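You operate a simulated robot arm through the tools that you are given. There is no shell and no other tool. Be economical: measure what you need, move in short steps, check, and stop when the job is done.

Carry out the task below with a simulated robot arm. There is one attempt and no reset: what you move stays moved.

TASK
Fetch the silver pulley and set it on the red tape roll on the top of the workbench. Then take the hub pulley with the largest size on its label from the top of the workbench and put it on the yellow tape roll there.

It is judged by the outcome, as a careful person would: the job done as asked, and still so three seconds after it is handed in. It fails if anything else is knocked over, pushed out of place, dropped, spilled or broken.

THE ROBOT
A 7-joint arm with a two-finger parallel gripper, fixed in place. Base frame: the origin is at the foot of the arm, x ahead of it, y to its left, z up; the work surface is at about z = 0.88. Lengths are in m, angles in rad, forces in N, time in s.
With the tool pointing down near the work surface it reaches from about 0.3 to 0.7 m from the base axis. Its first joint turns from -1.152 to 1.152 rad. Payload 1.57 kg.
Tool frame: the origin (TCP) lies between the finger pads and is the grasp point; the fingertips stand 0.03 m ahead of it; z points along the fingers, y is the line along which they close. The gripper opens to 0.11 m. The fingers are 0.024 m wide and 0.012 m thick; the gripper's body (0.048 by 0.112 m) begins 0.078 m behind the TCP.
Orientation is that of the tool frame in the base frame, as [roll, pitch, yaw] about the fixed x, y, z axes, in that order (R = Rz(yaw) Ry(pitch) Rx(roll)). With the fingers straight down and closing along the base's y, the tool's x points along the base's -x, its y along +y and its z along -z.

THE INTERFACE
- The arm moves only by the tool arm_command. Its argument "plan" is one flat list of numbers, 6 for each row, row after row: the shift along the tool's x, y, z in m, then the turn, a rotation vector about the tool's x, y, z in rad. In form: [dx, dy, dz, ax, ay, az, dx, dy, dz, ax, ay, az, ...]. A call has 1 to 10 rows; each row shifts and turns the commanded pose from where the row before left it, along the tool's axes as they then stand. "gripper" is the opening, from 0 (shut) to 1 (fully open), set as the call begins (left out, the last holds). A row lasts 0.2 s, in which the tool goes at most 0.05 m and 0.15 rad; a call with a longer step from one row to the next is refused whole, and so is a gripper value outside its range. A pose out of reach is approached as far as the arm can. The call stops where the force on the tool passes 40 N (or 10 N more than at its start, if that is more) or the arm is blocked; 0.2 s more then pass. The fingers move at their own pace (about 0.108 m/s each) and stop on an object; they squeeze with about 35 N. The grip force told is the motor's: it shows also when the fingers shut on nothing. Time passes only in rows, and 0.2 s behind the last, so rows that do not move let the fingers close. It gives the time, the measured TCP pose, the force on the tool (base axes), the opening and the grip force at its end, in the units of the frame above (readings bear some noise).
- Cameras (640 x 400 px; columns grow to the right, rows downward): "scene" is fixed at [0.1741, -0.4125, 1.371]; the picture's right is [0.56, -0.83, 0.00], its down [-0.57, -0.39, -0.72] and it looks along [0.60, 0.40, -0.69] (base axes); focal length 314 px, centre (320, 200). "wrist" rides on the gripper at [-0.036, 0, -0.08] in the tool frame; the picture's right is [0.00, -1.00, 0.00], its down [0.97, 0.00, -0.24] and it looks along [0.24, 0.00, 0.97] (tool axes); focal length 218 px, centre (320, 200).
- grab_frame(camera): a new picture of that camera. No time passes.
- pixel_to_xyz(camera, pixels): for up to 12 pixels [column, row] of the newest picture of that camera ("zoom" is the newest enlarged one), the place [x, y, z] in the base frame of the surface seen there, good to about 0.003 m, but the place of the scene camera against the robot may be out by one fixed shift of up to 0.025 m in any direction. No time passes.
- close_up(camera, box): a new picture of the part [left, top, right, bottom] of that camera's present view, enlarged. No time passes.
- job_done(): hands the job in; it is judged then, once.

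Work in short steps. Measure before you move; look again where a grasp or a placing could have gone wrong, and mend it. You have 80 turns and 34 pictures in all, the two below and enlarged ones among them. Open the gripper and draw the arm clear of the work before you hand the job in, unless the task says otherwise; then end with one line.

The tools are called after "Call:" as name(argument=value, ...) on one line, values as JSON. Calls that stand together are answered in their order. arm_command: Moves the arm, as the interface text tells. Its arguments: {"type":"object","properties":{"plan":{"type":"array"},"gripper":{"type":"number"}},"required":["plan"]} The other tools are called the same way: grab_frame (camera) takes a picture; pixel_to_xyz (camera, pixels) gives the place of the surface under pixels of a picture; close_up (camera, box) takes an enlarged picture of a part of a camera's view; job_done () hands the job in.

At the start:

```text
time_s: 0.0
position: [0.4674, -0.1242, 1.1309]
tool_rot: [3.141, 0.001, 3.141]
ft_force: [-0.1, 0.4, 0.2]
opening: 0.1097
gripper_force: 0.1
```

scene: 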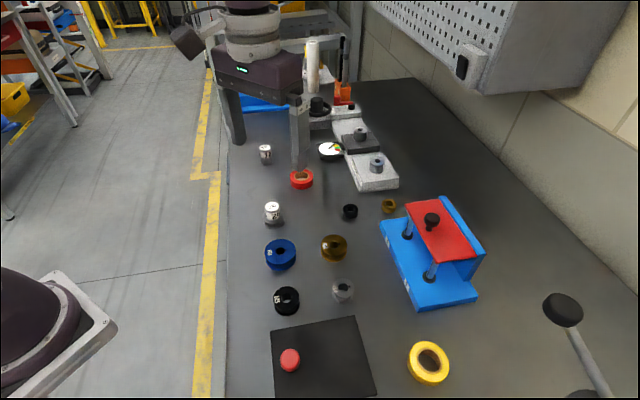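
wrist: 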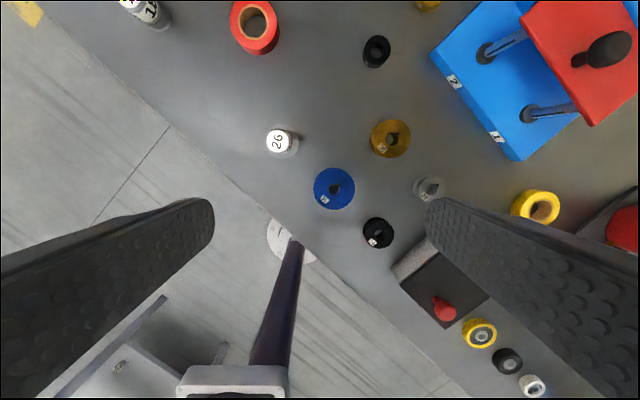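

The scene shows several pulleys around (250-400, 200-310), with red roll at (301,180) and yellow roll at (428,363). I zoom in to read the labels.

Call:
close_up(camera="scene", box=[240, 180, 400, 320])

Call:
close_up(camera="wrist", box=[240, 100, 460, 260])

Call:
close_up(camera="scene", box=[240, 80, 420, 220])

```text
2.86 times, centred on (320, 250) of scene
```

zoom: 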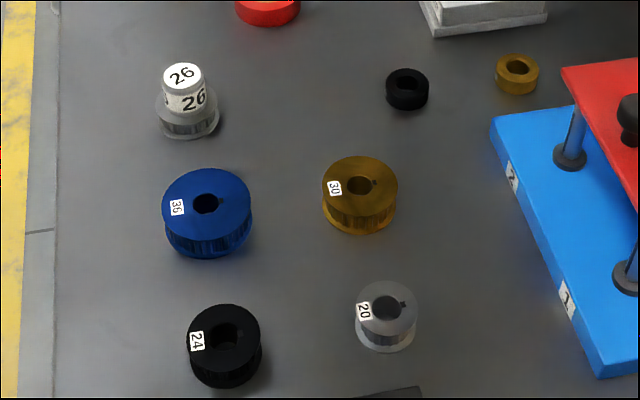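

```text
2.50 times, centred on (350, 180) of wrist
```

zoom: 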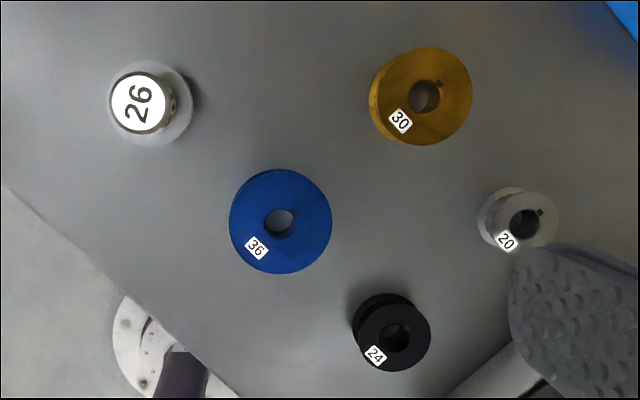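

```text
2.86 times, centred on (330, 150) of scene
```

zoom: 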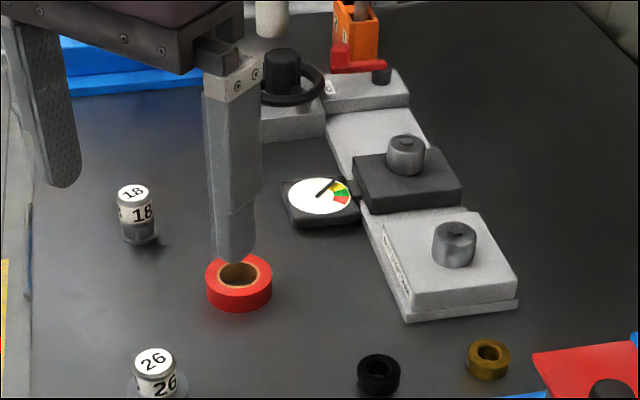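

Labels: plain pulleys 36, 30, 24, 20 (silver); hub pulleys 26 and 18. There are more items at wrist (480-535, 330-385); I check those and the measurements.

Call:
close_up(camera="wrist", box=[420, 270, 580, 400])

Call:
pixel_to_xyz(camera="wrist", pixels=[[282, 140], [254, 25], [429, 188], [378, 233], [335, 188], [391, 139], [541, 207], [541, 193], [480, 334], [507, 361], [140, 5], [445, 308]])

Call:
close_up(camera="scene", box=[320, 100, 420, 200])

```text
3.08 times, centred on (500, 335) of wrist
```

zoom: 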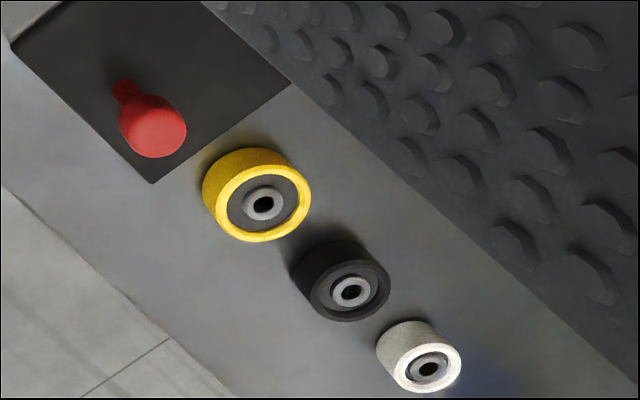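

```text
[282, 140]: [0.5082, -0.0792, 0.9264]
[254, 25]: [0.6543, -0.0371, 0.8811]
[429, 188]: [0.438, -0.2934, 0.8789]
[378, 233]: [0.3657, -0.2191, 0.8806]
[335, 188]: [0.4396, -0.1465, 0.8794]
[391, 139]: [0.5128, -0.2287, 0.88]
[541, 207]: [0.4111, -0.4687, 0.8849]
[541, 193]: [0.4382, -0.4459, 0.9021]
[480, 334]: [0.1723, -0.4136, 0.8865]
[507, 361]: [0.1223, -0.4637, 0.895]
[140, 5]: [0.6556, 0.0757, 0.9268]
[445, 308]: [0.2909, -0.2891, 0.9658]
```

```text
4.00 times, centred on (370, 150) of scene
```

zoom: 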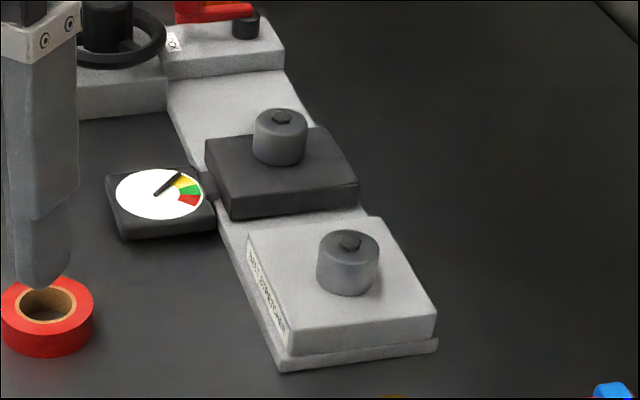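

The other items are wheels and clamps, so the target list is: silver 20 → red roll, hub 26 → yellow roll. I move above the silver pulley at about (0.438, -0.293).

Call:
arm_command(plan=[0.0058, -0.0338, 0.016, 0, 0, 0, 0.0058, -0.0338, 0.016, 0, 0, 0, 0.0058, -0.0338, 0.016, 0, 0, 0, 0.0058, -0.0338, 0.016, 0, 0, 0, 0.0058, -0.0338, 0.016, 0, 0, 0, 0, 0, 0, 0, 0, 0], gripper=1)

Call:
grab_frame(camera="wrist")

```text
time_s: 1.4
position: [0.4365, -0.2944, 1.0506]
tool_rot: [-3.141, 0.0, -3.141]
ft_force: [0.1, 0.1, 0.0]
opening: 0.1097
gripper_force: 0.0
```

```text
26 pictures are left
```

wrist: 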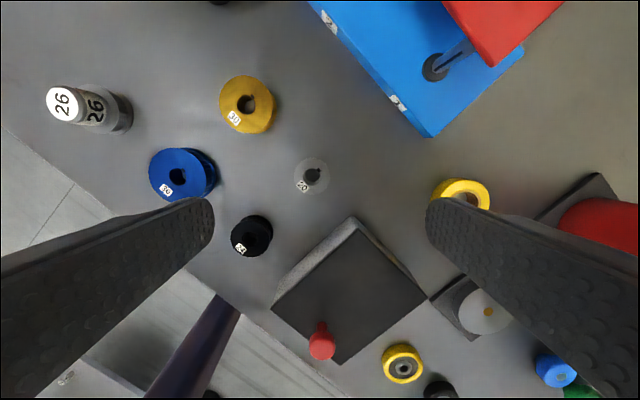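

Call:
pixel_to_xyz(camera="wrist", pixels=[[311, 175], [311, 161], [327, 175], [296, 175], [318, 190], [358, 228], [245, 103], [462, 195], [275, 300], [460, 182], [484, 190], [335, 205]])

Call:
close_up(camera="wrist", box=[270, 140, 360, 220])

```text
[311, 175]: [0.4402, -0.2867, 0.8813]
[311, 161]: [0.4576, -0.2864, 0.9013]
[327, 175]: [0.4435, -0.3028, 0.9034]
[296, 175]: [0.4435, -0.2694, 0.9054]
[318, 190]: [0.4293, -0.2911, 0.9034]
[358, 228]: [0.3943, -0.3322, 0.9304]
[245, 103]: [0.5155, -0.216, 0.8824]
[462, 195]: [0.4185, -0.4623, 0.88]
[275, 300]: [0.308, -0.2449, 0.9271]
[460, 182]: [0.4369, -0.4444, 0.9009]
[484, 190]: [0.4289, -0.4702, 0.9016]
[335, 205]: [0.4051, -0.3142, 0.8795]
```

```text
5.00 times, centred on (315, 180) of wrist
```

zoom: 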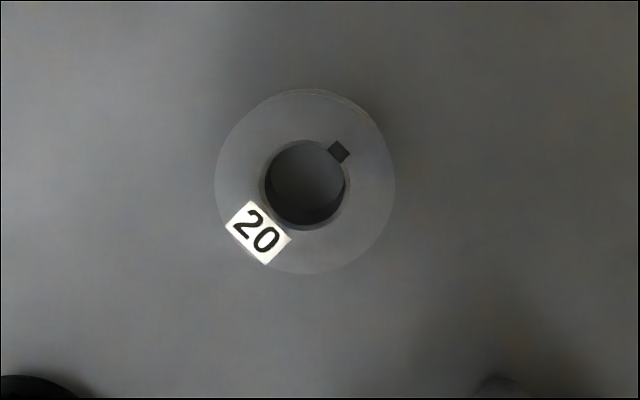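

Silver pulley: centre (0.442, -0.286), diameter ≈0.038, top 0.904. I narrow the gripper to about 0.07 and descend to TCP z ≈ 0.913 around it.

Call:
arm_command(plan=[-0.0055, 0.0084, 0, 0, 0, 0, 0, 0, 0.035, 0, 0, 0, 0, 0, 0.035, 0, 0, 0, 0, 0, 0.03, 0, 0, 0, 0, 0, 0.025, 0, 0, 0, 0, 0, 0.0126, 0, 0, 0, 0, 0, 0, 0, 0, 0], gripper=0.64)

Call:
grab_frame(camera="wrist")

```text
time_s: 3.0
position: [0.4443, -0.2848, 0.9121]
tool_rot: [3.141, -0.001, -3.141]
ft_force: [-0.9, -0.3, 0.1]
opening: 0.0705
gripper_force: 0.0
```

```text
24 pictures are left
```

wrist: 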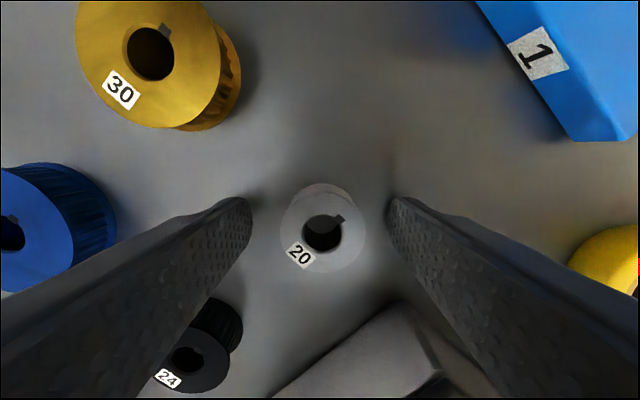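

Pulley is centred between fingers (pixel 323,227). Close.

Call:
arm_command(plan=[0, 0, 0, 0, 0, 0, 0, 0, 0, 0, 0, 0, 0, 0, 0, 0, 0, 0, 0, 0, 0, 0, 0, 0], gripper=0)

```text
time_s: 4.0
position: [0.4448, -0.2845, 0.9133]
tool_rot: [-3.14, 0.001, -3.141]
ft_force: [-0.1, -0.4, 0.0]
opening: 0.0364
gripper_force: 34.4
```

Gripped (0.0364). Lift and carry to short of the red roll.

Call:
arm_command(plan=[0, 0, -0.04, 0, 0, 0, 0, 0, -0.05, 0, 0, 0, 0, 0, -0.05, 0, 0, 0, -0.0237, 0.0342, 0, 0, 0, 0, -0.0237, 0.0342, 0, 0, 0, 0, -0.0237, 0.0342, 0, 0, 0, 0, -0.0237, 0.0342, 0, 0, 0, 0, -0.0237, 0.0342, 0, 0, 0, 0, -0.0237, 0.0342, 0, 0, 0, 0, -0.0237, 0.0342, 0, 0, 0, 0])

Call:
grab_frame(camera="wrist")

```text
time_s: 6.2
position: [0.6076, -0.0456, 1.0544]
tool_rot: [-3.14, 0.0, 3.14]
ft_force: [-0.5, 0.3, -0.4]
opening: 0.0366
gripper_force: 35.2
```

```text
23 pictures are left
```

wrist: 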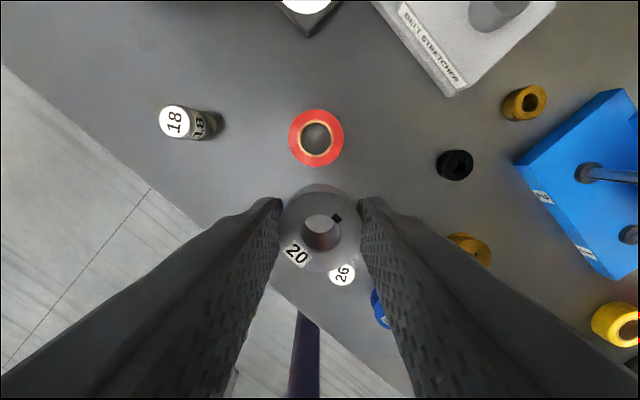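

Red roll at (316,138), hole ~33 px wide. I measure its rim.

Call:
close_up(camera="wrist", box=[266, 90, 366, 180])

Call:
pixel_to_xyz(camera="wrist", pixels=[[293, 138], [340, 134], [316, 114], [317, 160], [316, 138], [333, 118], [180, 122], [300, 25], [327, 239]])

```text
4.44 times, centred on (316, 135) of wrist
```

zoom: 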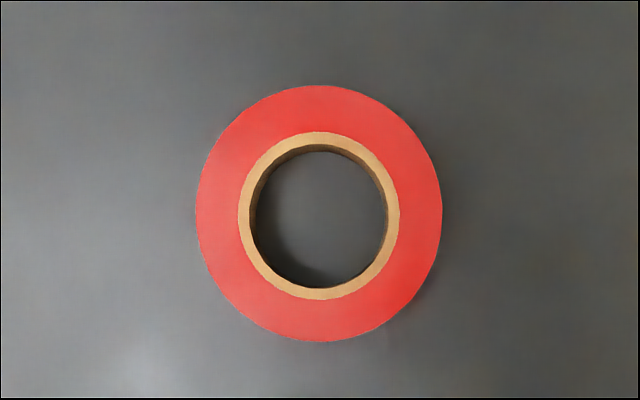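

```text
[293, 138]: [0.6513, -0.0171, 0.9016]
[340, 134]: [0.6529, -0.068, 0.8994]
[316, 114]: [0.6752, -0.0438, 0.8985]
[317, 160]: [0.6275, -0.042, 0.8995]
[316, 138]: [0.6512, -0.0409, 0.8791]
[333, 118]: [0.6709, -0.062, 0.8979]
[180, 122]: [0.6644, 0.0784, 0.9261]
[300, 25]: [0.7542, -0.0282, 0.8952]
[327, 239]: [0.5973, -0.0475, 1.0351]
```

Roll centre ≈ (0.651, -0.042), top 0.8995. I move over it and lower to just above contact.

Call:
arm_command(plan=[-0.044, 0.0036, 0, 0, 0, 0, 0, 0, 0.04, 0, 0, 0, 0, 0, 0.04, 0, 0, 0, 0, 0, 0.025, 0, 0, 0, 0, 0, 0.01, 0, 0, 0, 0, 0, 0, 0, 0, 0, 0, 0, 0, 0, 0, 0])

Call:
grab_frame(camera="wrist")

Call:
close_up(camera="scene", box=[260, 130, 350, 210])

```text
time_s: 7.8
position: [0.6518, -0.0421, 0.9399]
tool_rot: [3.141, 0.001, -3.14]
ft_force: [-0.1, 0.2, -0.8]
opening: 0.0368
gripper_force: 34.5
```

```text
21 pictures are left
```

wrist: 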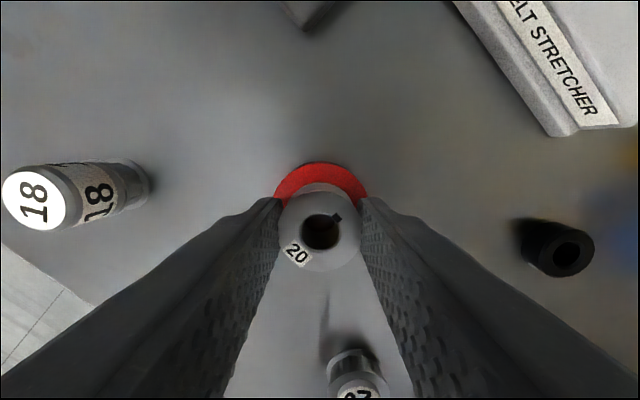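

```text
5.00 times, centred on (305, 170) of scene
```

zoom: 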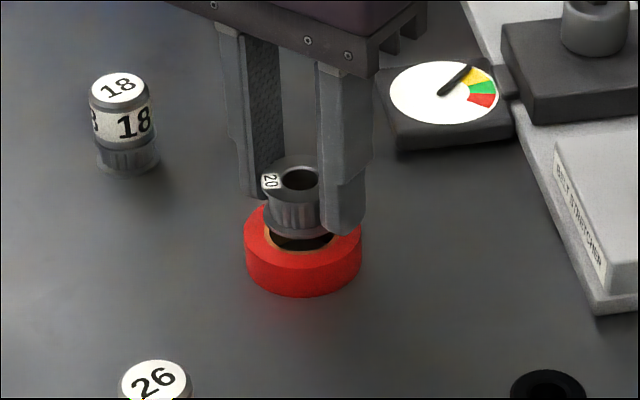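

Aligned, a few mm above. Lower gently.

Call:
arm_command(plan=[0, 0, 0.003, 0, 0, 0, 0, 0, 0.002, 0, 0, 0, 0, 0, 0.001, 0, 0, 0, 0, 0, 0, 0, 0, 0])

Call:
close_up(camera="scene", box=[275, 145, 335, 205])

```text
time_s: 8.8
position: [0.6531, -0.0423, 0.9328]
tool_rot: [3.141, -0.001, 3.141]
ft_force: [-0.4, -0.2, -0.7]
opening: 0.0365
gripper_force: 35.3
```

```text
6.67 times, centred on (305, 175) of scene
```

zoom: 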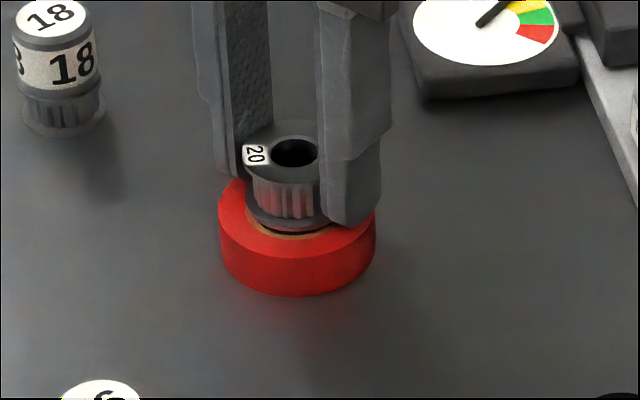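

Call:
arm_command(plan=[0.001, 0, 0.001, 0, 0, 0, 0, 0, 0.001, 0, 0, 0, 0, 0, 0.001, 0, 0, 0, 0, 0, 0, 0, 0, 0])

Call:
close_up(camera="scene", box=[275, 145, 335, 205])

```text
time_s: 9.8
position: [0.6518, -0.0414, 0.9306]
tool_rot: [-3.141, 0.002, 3.139]
ft_force: [-1.8, 1.3, 9.8]
opening: 0.0366
gripper_force: 34.8
```

```text
6.67 times, centred on (305, 175) of scene
```

zoom: 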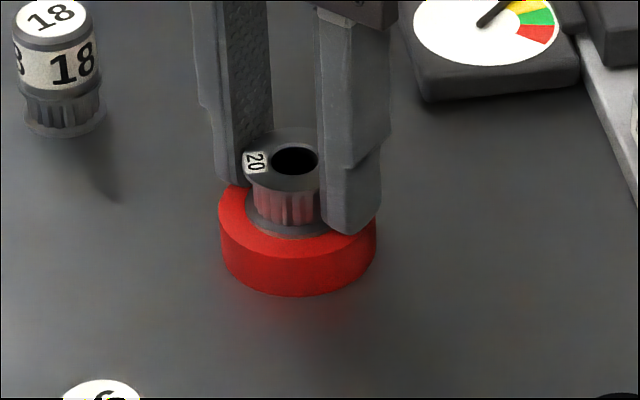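

Contact at 9.8 N and the hole is covered; release and lift.

Call:
arm_command(plan=[0, 0, 0, 0, 0, 0, 0, 0, 0, 0, 0, 0, 0, 0, 0, 0, 0, 0, 0, 0, -0.02, 0, 0, 0, 0, 0, -0.04, 0, 0, 0, 0, 0, -0.05, 0, 0, 0, 0.04, -0.01, -0.04, 0, 0, 0, 0, 0, 0, 0, 0, 0], gripper=0.64)

Call:
grab_frame(camera="wrist")

Call:
close_up(camera="scene", box=[245, 145, 335, 235])

```text
refused: row 7 steps farther than a row can; nothing moved
```

```text
17 pictures are left
```

wrist: 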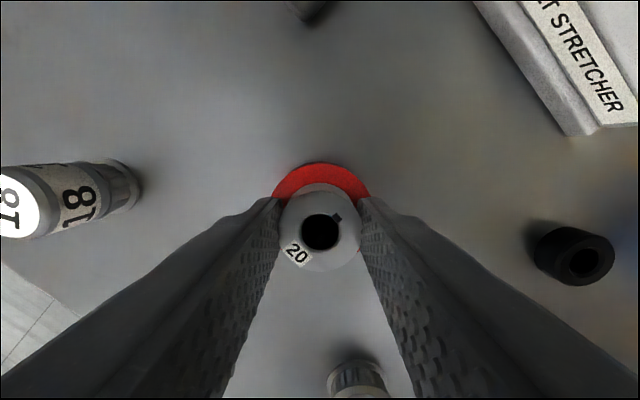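

```text
4.44 times, centred on (290, 190) of scene
```

zoom: 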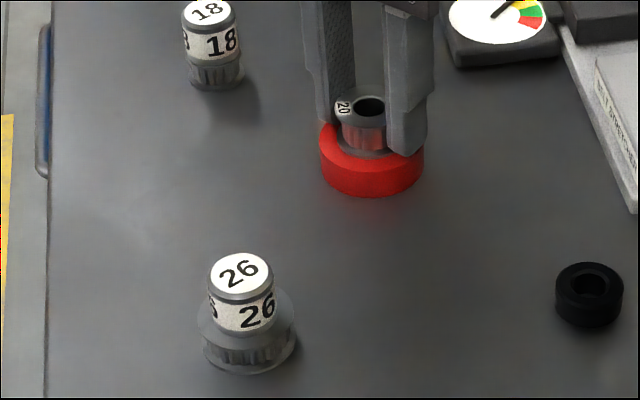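

One row was too long; I resend with shorter steps.

Call:
arm_command(plan=[0, 0, 0, 0, 0, 0, 0, 0, 0, 0, 0, 0, 0, 0, 0, 0, 0, 0, 0, 0, -0.02, 0, 0, 0, 0, 0, -0.04, 0, 0, 0, 0, 0, -0.045, 0, 0, 0, 0.03, -0.01, -0.03, 0, 0, 0, 0.04, -0.01, -0.005, 0, 0, 0, 0.045, -0.01, 0, 0, 0, 0, 0, 0, 0, 0, 0, 0], gripper=0.64)

Call:
grab_frame(camera="wrist")

```text
time_s: 12.0
position: [0.5375, -0.0724, 1.0701]
tool_rot: [-3.142, -0.001, -3.141]
ft_force: [0.2, -0.4, -0.5]
opening: 0.0704
gripper_force: 0.2
```

```text
15 pictures are left
```

wrist: 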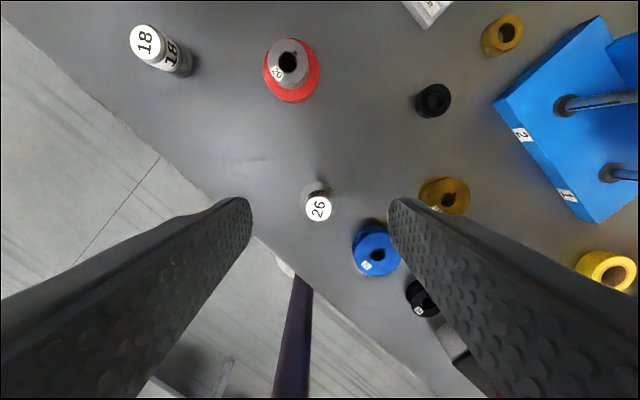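

The silver pulley sits on the red roll. I measure the hub pulley at (318,209) and the yellow roll at (606,270).

Call:
close_up(camera="wrist", box=[280, 165, 360, 235])

Call:
pixel_to_xyz(camera="wrist", pixels=[[318, 209], [318, 198], [331, 209], [306, 209], [318, 220], [303, 193], [315, 185], [326, 188], [312, 190], [607, 255], [631, 275], [585, 262]])

Call:
close_up(camera="scene", box=[245, 185, 305, 235])

```text
5.71 times, centred on (320, 200) of wrist
```

zoom: 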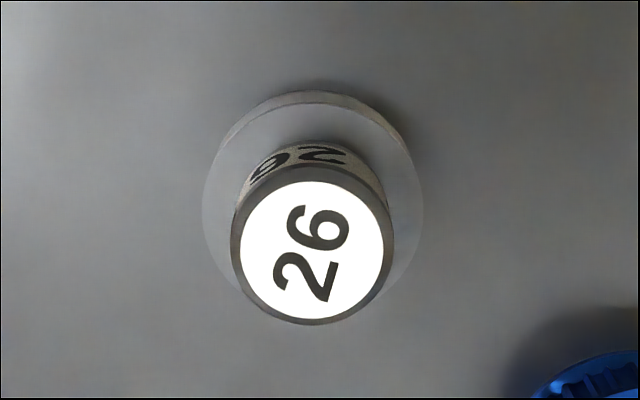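

```text
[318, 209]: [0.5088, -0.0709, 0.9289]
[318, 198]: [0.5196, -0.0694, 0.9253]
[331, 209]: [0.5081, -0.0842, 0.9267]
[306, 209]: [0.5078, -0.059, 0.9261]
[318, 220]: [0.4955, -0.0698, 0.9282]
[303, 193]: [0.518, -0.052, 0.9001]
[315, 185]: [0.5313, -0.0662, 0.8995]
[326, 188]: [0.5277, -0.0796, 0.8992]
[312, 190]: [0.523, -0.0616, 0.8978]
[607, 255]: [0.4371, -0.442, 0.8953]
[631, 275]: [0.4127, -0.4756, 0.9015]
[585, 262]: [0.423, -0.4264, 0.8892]
```

```text
8.00 times, centred on (275, 210) of scene
```

zoom: 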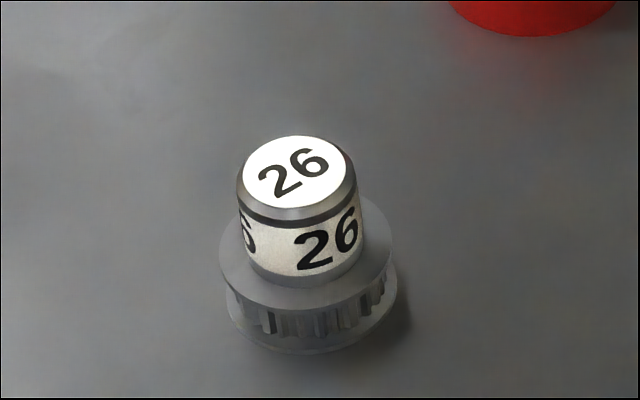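

Hub pulley centre (0.509, -0.071), top 0.927, flange top 0.899. I descend to TCP z ≈ 0.933 to grip the hub.

Call:
arm_command(plan=[0.0285, 0.0014, 0, 0, 0, 0, 0, 0, 0.04, 0, 0, 0, 0, 0, 0.04, 0, 0, 0, 0, 0, 0.035, 0, 0, 0, 0, 0, 0.0225, 0, 0, 0, 0, 0, 0, 0, 0, 0])

Call:
grab_frame(camera="wrist")

```text
time_s: 13.4
position: [0.5076, -0.0711, 0.9319]
tool_rot: [-3.141, -0.002, -3.141]
ft_force: [-0.5, -0.5, 0.4]
opening: 0.0705
gripper_force: 0.1
```

```text
12 pictures are left
```

wrist: 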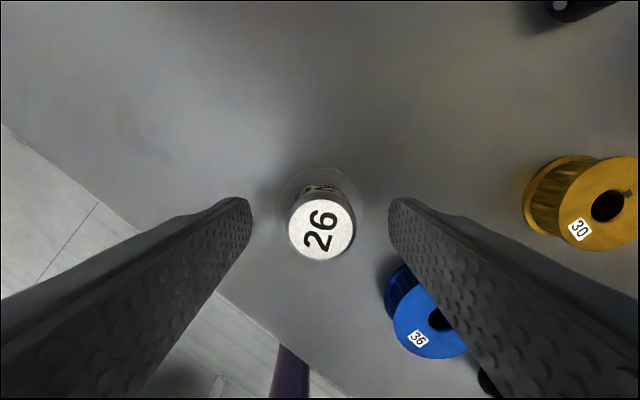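

Centred; close and lift.

Call:
arm_command(plan=[0, 0, 0, 0, 0, 0, 0, 0, 0, 0, 0, 0, 0, 0, 0, 0, 0, 0, 0, 0, 0, 0, 0, 0, 0, 0, -0.02, 0, 0, 0, 0, 0, -0.04, 0, 0, 0, 0, 0, -0.045, 0, 0, 0, 0, 0, -0.045, 0, 0, 0], gripper=0)

```text
time_s: 15.2
position: [0.5095, -0.0716, 1.0822]
tool_rot: [3.142, 0.001, -3.141]
ft_force: [0.1, 0.2, -0.4]
opening: 0.0295
gripper_force: 35.0
```

Held at 0.0295. Move to short of the yellow roll, ~(0.40, -0.40).

Call:
arm_command(plan=[0.0156, -0.0462, 0, 0, 0, 0, 0.0156, -0.0462, 0, 0, 0, 0, 0.0156, -0.0462, 0, 0, 0, 0, 0.0156, -0.0462, 0, 0, 0, 0, 0.0156, -0.0462, 0, 0, 0, 0, 0.0156, -0.0462, 0, 0, 0, 0, 0.0156, -0.0462, 0, 0, 0, 0, 0, 0, 0, 0, 0, 0])

Call:
grab_frame(camera="wrist")

```text
time_s: 17.0
position: [0.4005, -0.3958, 1.0827]
tool_rot: [3.14, -0.001, 3.141]
ft_force: [0.2, 0.7, -1.7]
opening: 0.0297
gripper_force: 34.7
```

```text
11 pictures are left
```

wrist: 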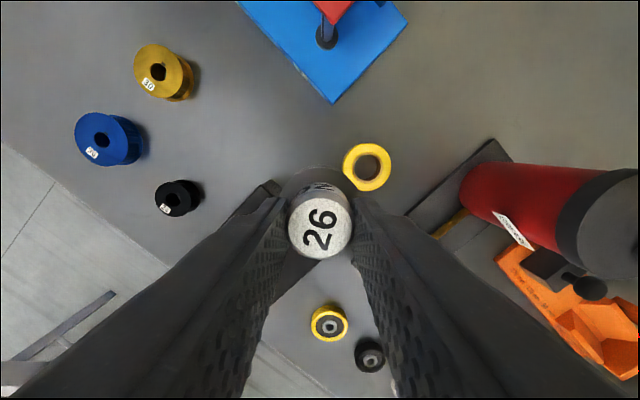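

Yellow roll at (367,167); a tall red cylinder is right of it at (530,210). I measure both and the press.

Call:
pixel_to_xyz(camera="wrist", pixels=[[347, 166], [388, 166], [367, 147], [367, 187], [367, 168], [470, 190], [530, 210], [610, 225], [332, 90], [338, 10], [495, 145], [412, 215]])

Call:
close_up(camera="wrist", box=[327, 132, 407, 202])

```text
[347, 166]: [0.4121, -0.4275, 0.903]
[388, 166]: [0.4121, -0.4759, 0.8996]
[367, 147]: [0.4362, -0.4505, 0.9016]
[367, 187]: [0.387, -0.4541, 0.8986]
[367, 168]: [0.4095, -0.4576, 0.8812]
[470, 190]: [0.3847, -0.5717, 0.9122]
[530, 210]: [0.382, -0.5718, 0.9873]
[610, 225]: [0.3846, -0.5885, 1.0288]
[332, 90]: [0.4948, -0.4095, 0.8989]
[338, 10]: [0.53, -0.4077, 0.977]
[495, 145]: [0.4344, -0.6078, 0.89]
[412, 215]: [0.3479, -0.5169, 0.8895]
```

```text
5.71 times, centred on (367, 167) of wrist
```

zoom: 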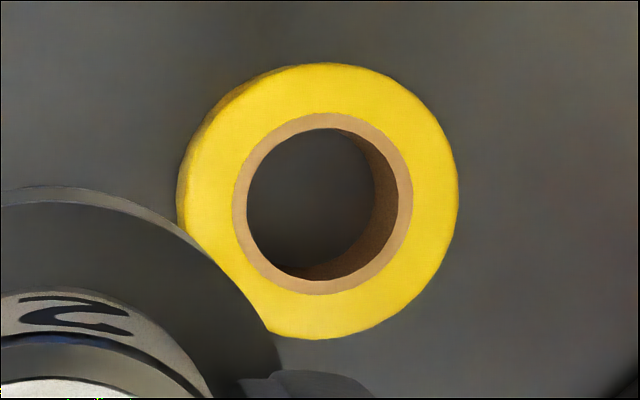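

Call:
grab_frame(camera="scene")

Call:
pixel_to_xyz(camera="wrist", pixels=[[630, 190], [600, 180], [565, 230], [620, 265], [462, 200], [480, 175], [515, 255]])

Call:
pixel_to_xyz(camera="scene", pixels=[[562, 310], [575, 350], [428, 348], [600, 385]])

```text
9 pictures are left
```

scene: 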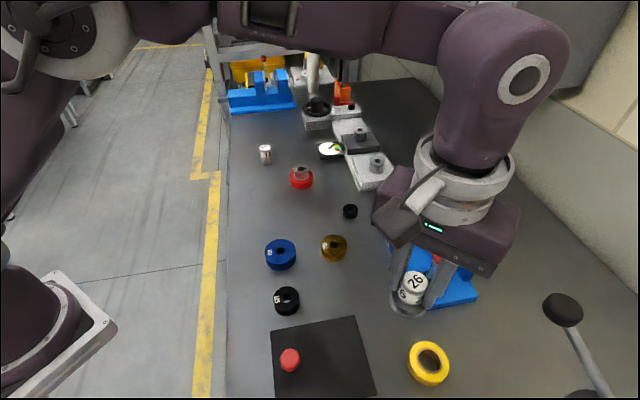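

```text
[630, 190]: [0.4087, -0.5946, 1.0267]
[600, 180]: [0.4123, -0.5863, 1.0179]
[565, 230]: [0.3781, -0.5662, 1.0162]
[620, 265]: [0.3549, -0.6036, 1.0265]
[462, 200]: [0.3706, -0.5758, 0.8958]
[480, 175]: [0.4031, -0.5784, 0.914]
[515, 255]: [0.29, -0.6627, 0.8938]
```

```text
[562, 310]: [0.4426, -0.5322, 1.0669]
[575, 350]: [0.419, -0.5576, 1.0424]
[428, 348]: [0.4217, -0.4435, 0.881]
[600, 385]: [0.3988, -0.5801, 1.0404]
```

The ball-topped lever near (0.443, -0.532, 1.067) would be close to the gripper body, so I turn the gripper 90° (camera to the +y side) to keep its slim side toward the lever.

Call:
arm_command(plan=[0, 0, 0, 0, 0, -0.1428, 0, 0, 0, 0, 0, -0.1428, 0, 0, 0, 0, 0, -0.1428, 0, 0, 0, 0, 0, -0.1428, 0, 0, 0, 0, 0, -0.1428, 0, 0, 0, 0, 0, -0.1428, 0, 0, 0, 0, 0, -0.1428, 0, 0, 0, 0, 0, -0.1428, 0, 0, 0, 0, 0, -0.1428, 0, 0, 0, 0, 0, -0.1428])

Call:
arm_command(plan=[0, 0, 0, 0, 0, -0.1428, 0, 0, 0, 0, 0, 0])

Call:
grab_frame(camera="wrist")

Call:
pixel_to_xyz(camera="scene", pixels=[[413, 360], [446, 365], [427, 344], [432, 382], [546, 305], [578, 310], [562, 297], [566, 322], [288, 353]])

```text
time_s: 19.2
position: [0.4008, -0.3951, 1.0807]
tool_rot: [-3.141, 0.0, -1.713]
ft_force: [0.6, 0.4, -1.5]
opening: 0.0294
gripper_force: 34.9
```

```text
time_s: 19.8
position: [0.3996, -0.3943, 1.0816]
tool_rot: [3.141, 0.001, -1.568]
ft_force: [0.7, 0.5, -0.1]
opening: 0.0296
gripper_force: 35.3
```

```text
8 pictures are left
```

wrist: 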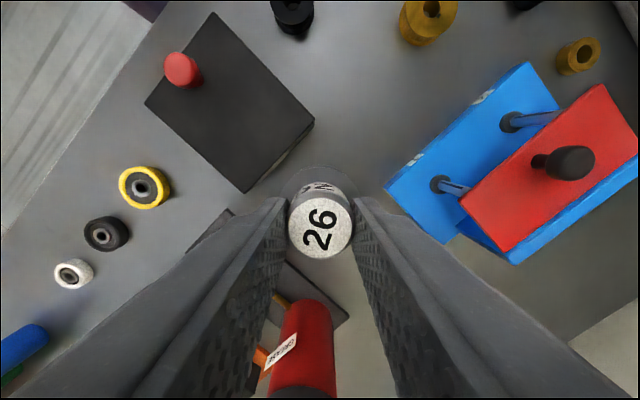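

```text
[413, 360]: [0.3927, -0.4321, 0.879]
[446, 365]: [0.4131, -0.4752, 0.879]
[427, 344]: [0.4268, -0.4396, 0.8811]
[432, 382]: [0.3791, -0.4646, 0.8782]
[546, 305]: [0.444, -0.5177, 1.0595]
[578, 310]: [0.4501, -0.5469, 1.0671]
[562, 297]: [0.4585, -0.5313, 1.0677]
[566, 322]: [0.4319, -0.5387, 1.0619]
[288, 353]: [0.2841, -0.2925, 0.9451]
```

Rotated. Scene offset works out to about (+0.008, 0, +0.022), so the lever ball is ~(0.45, -0.532, 1.087), leaving ~3 cm to the gripper's slim side. I move over the roll (0.411, -0.4525) and lower most of the way.

Call:
arm_command(plan=[0.03, -0.0056, 0, 0, 0, 0, 0.031, -0.0056, 0, 0, 0, 0, 0, 0, 0.03, 0, 0, 0, 0, 0, 0.03, 0, 0, 0, 0, 0, 0.03, 0, 0, 0, 0, 0, 0.027, 0, 0, 0, 0, 0, 0, 0, 0, 0])

Call:
close_up(camera="scene", box=[340, 220, 600, 400])

Call:
grab_frame(camera="wrist")

```text
time_s: 21.4
position: [0.4095, -0.4543, 0.9632]
tool_rot: [-3.142, 0.0, -1.571]
ft_force: [0.0, -0.2, -0.6]
opening: 0.0295
gripper_force: 35.1
```

```text
2.22 times, centred on (470, 310) of scene
```

zoom: 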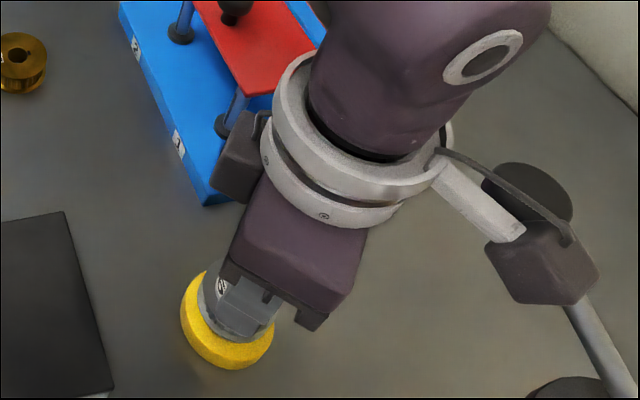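

```text
6 pictures are left
```

wrist: 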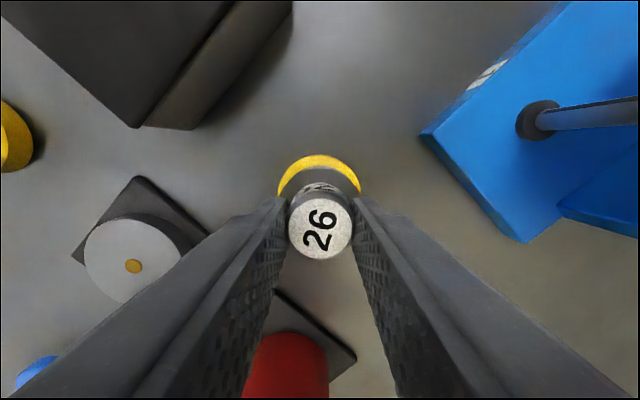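

An arm-mounted sensor box (zoom 540,260) sits near the lever ball (zoom 530,190). I check its distance before lowering the last ~9 mm.

Call:
pixel_to_xyz(camera="zoom", pixels=[[540, 265], [500, 265], [530, 300], [585, 280], [525, 190], [560, 205], [510, 175], [590, 345], [600, 360], [570, 310], [495, 205], [590, 265]])

```text
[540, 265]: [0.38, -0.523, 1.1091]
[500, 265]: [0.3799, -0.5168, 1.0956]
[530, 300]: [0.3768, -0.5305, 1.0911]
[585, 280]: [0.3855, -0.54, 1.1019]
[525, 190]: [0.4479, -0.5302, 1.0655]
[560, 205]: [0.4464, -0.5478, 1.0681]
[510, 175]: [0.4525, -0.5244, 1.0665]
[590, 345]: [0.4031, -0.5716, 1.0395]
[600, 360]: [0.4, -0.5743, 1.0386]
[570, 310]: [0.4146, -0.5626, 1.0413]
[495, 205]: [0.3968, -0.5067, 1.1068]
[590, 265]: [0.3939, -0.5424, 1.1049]
```

Box bottom (z≈1.091, scene frame) stays above the ball top (≈1.068) and lever rod; 9 mm more is safe. Lower gently to contact.

Call:
arm_command(plan=[0, 0, 0.004, 0, 0, 0, 0, 0, 0.003, 0, 0, 0, 0, 0, 0.001, 0, 0, 0, 0, 0, 0, 0, 0, 0])

```text
time_s: 22.4
position: [0.4113, -0.4546, 0.9568]
tool_rot: [-3.141, 0.001, -1.571]
ft_force: [0.0, 1.0, -0.6]
opening: 0.0295
gripper_force: 34.9
```

Call:
arm_command(plan=[0, 0, 0.001, 0, 0, 0, 0, 0, 0.001, 0, 0, 0, 0, 0, 0, 0, 0, 0])

```text
time_s: 23.2
position: [0.4092, -0.4544, 0.9546]
tool_rot: [-3.141, -0.001, -1.571]
ft_force: [-0.4, -0.3, -1.1]
opening: 0.0294
gripper_force: 34.6
```

Call:
arm_command(plan=[0, 0, 0.001, 0, 0, 0, 0, 0, 0.001, 0, 0, 0, 0, 0, 0, 0, 0, 0])

Call:
close_up(camera="scene", box=[390, 310, 490, 400])

```text
time_s: 24.0
position: [0.4111, -0.453, 0.9518]
tool_rot: [-3.14, -0.002, -1.57]
ft_force: [-0.6, -1.0, -1.0]
opening: 0.0298
gripper_force: 34.6
```

```text
4.44 times, centred on (440, 355) of scene
```

zoom: 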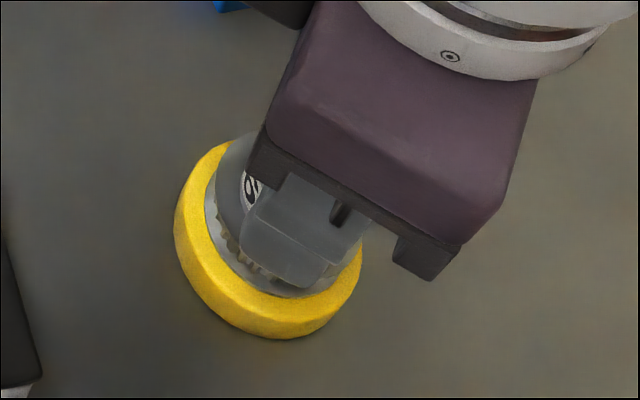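

Nearly touching; continue 1 mm at a time.

Call:
arm_command(plan=[0, 0, 0.001, 0, 0, 0, 0, 0, 0, 0, 0, 0])

```text
time_s: 24.6
position: [0.4122, -0.4541, 0.9527]
tool_rot: [-3.14, 0.0, -1.57]
ft_force: [-2.5, 3.8, 12.0]
opening: 0.0298
gripper_force: 34.8
```

Contact (12 N). Release and lift straight up, then back away in +y.

Call:
arm_command(plan=[0, 0, 0, 0, 0, 0, 0, 0, 0, 0, 0, 0, 0, 0, 0, 0, 0, 0, 0, 0, -0.02, 0, 0, 0, 0, 0, -0.04, 0, 0, 0, 0, 0, -0.045, 0, 0, 0, 0, 0, -0.045, 0, 0, 0, -0.045, 0, 0, 0, 0, 0, -0.045, 0, 0, 0, 0, 0, -0.045, 0, 0, 0, 0, 0], gripper=0.55)

Call:
grab_frame(camera="scene")

```text
time_s: 26.8
position: [0.4105, -0.3648, 1.1061]
tool_rot: [-3.137, 0.001, -1.573]
ft_force: [-0.5, -0.1, -0.4]
opening: 0.0603
gripper_force: 0.1
out of reach, approached as far as the arm can: row 8
```

```text
4 pictures are left
```

scene: 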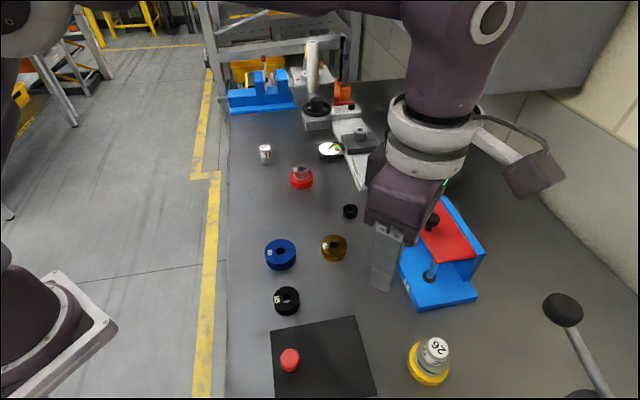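

Both placed. I draw the arm a little farther away and check both closely.

Call:
arm_command(plan=[-0.045, 0, 0, 0, 0, 0, -0.045, 0, 0, 0, 0, 0, -0.045, 0, 0, 0, 0, 0, 0, 0, 0, 0, 0, 0])

Call:
close_up(camera="scene", box=[390, 320, 470, 400])

Call:
close_up(camera="scene", box=[250, 140, 350, 210])

```text
time_s: 27.8
position: [0.4085, -0.2293, 1.1035]
tool_rot: [3.141, 0.001, -1.57]
ft_force: [0.0, 0.3, 0.2]
opening: 0.0606
gripper_force: 0.1
```

```text
5.00 times, centred on (430, 360) of scene
```

zoom: 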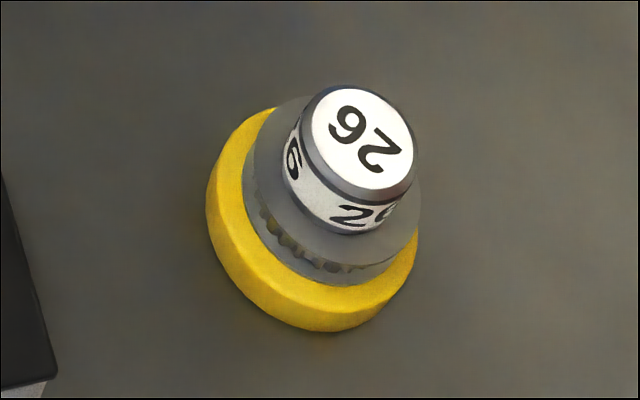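

```text
5.71 times, centred on (300, 175) of scene
```

zoom: 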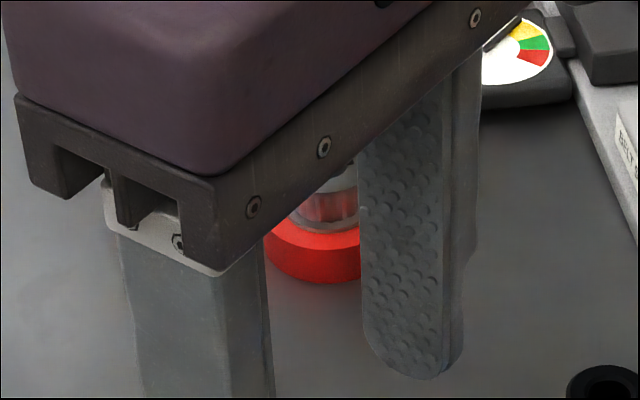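

Both pulleys sit flat on their rolls and the gripper is open and clear.

Call:
job_done()

```text
The job is handed in.
```

The silver pulley (label 20) is on the red tape roll and the 26 hub pulley, the larger of the two hub pulleys, is on the yellow tape roll; the final pictures show both sitting flat, nothing else was seen to move, and the arm is open and clear.
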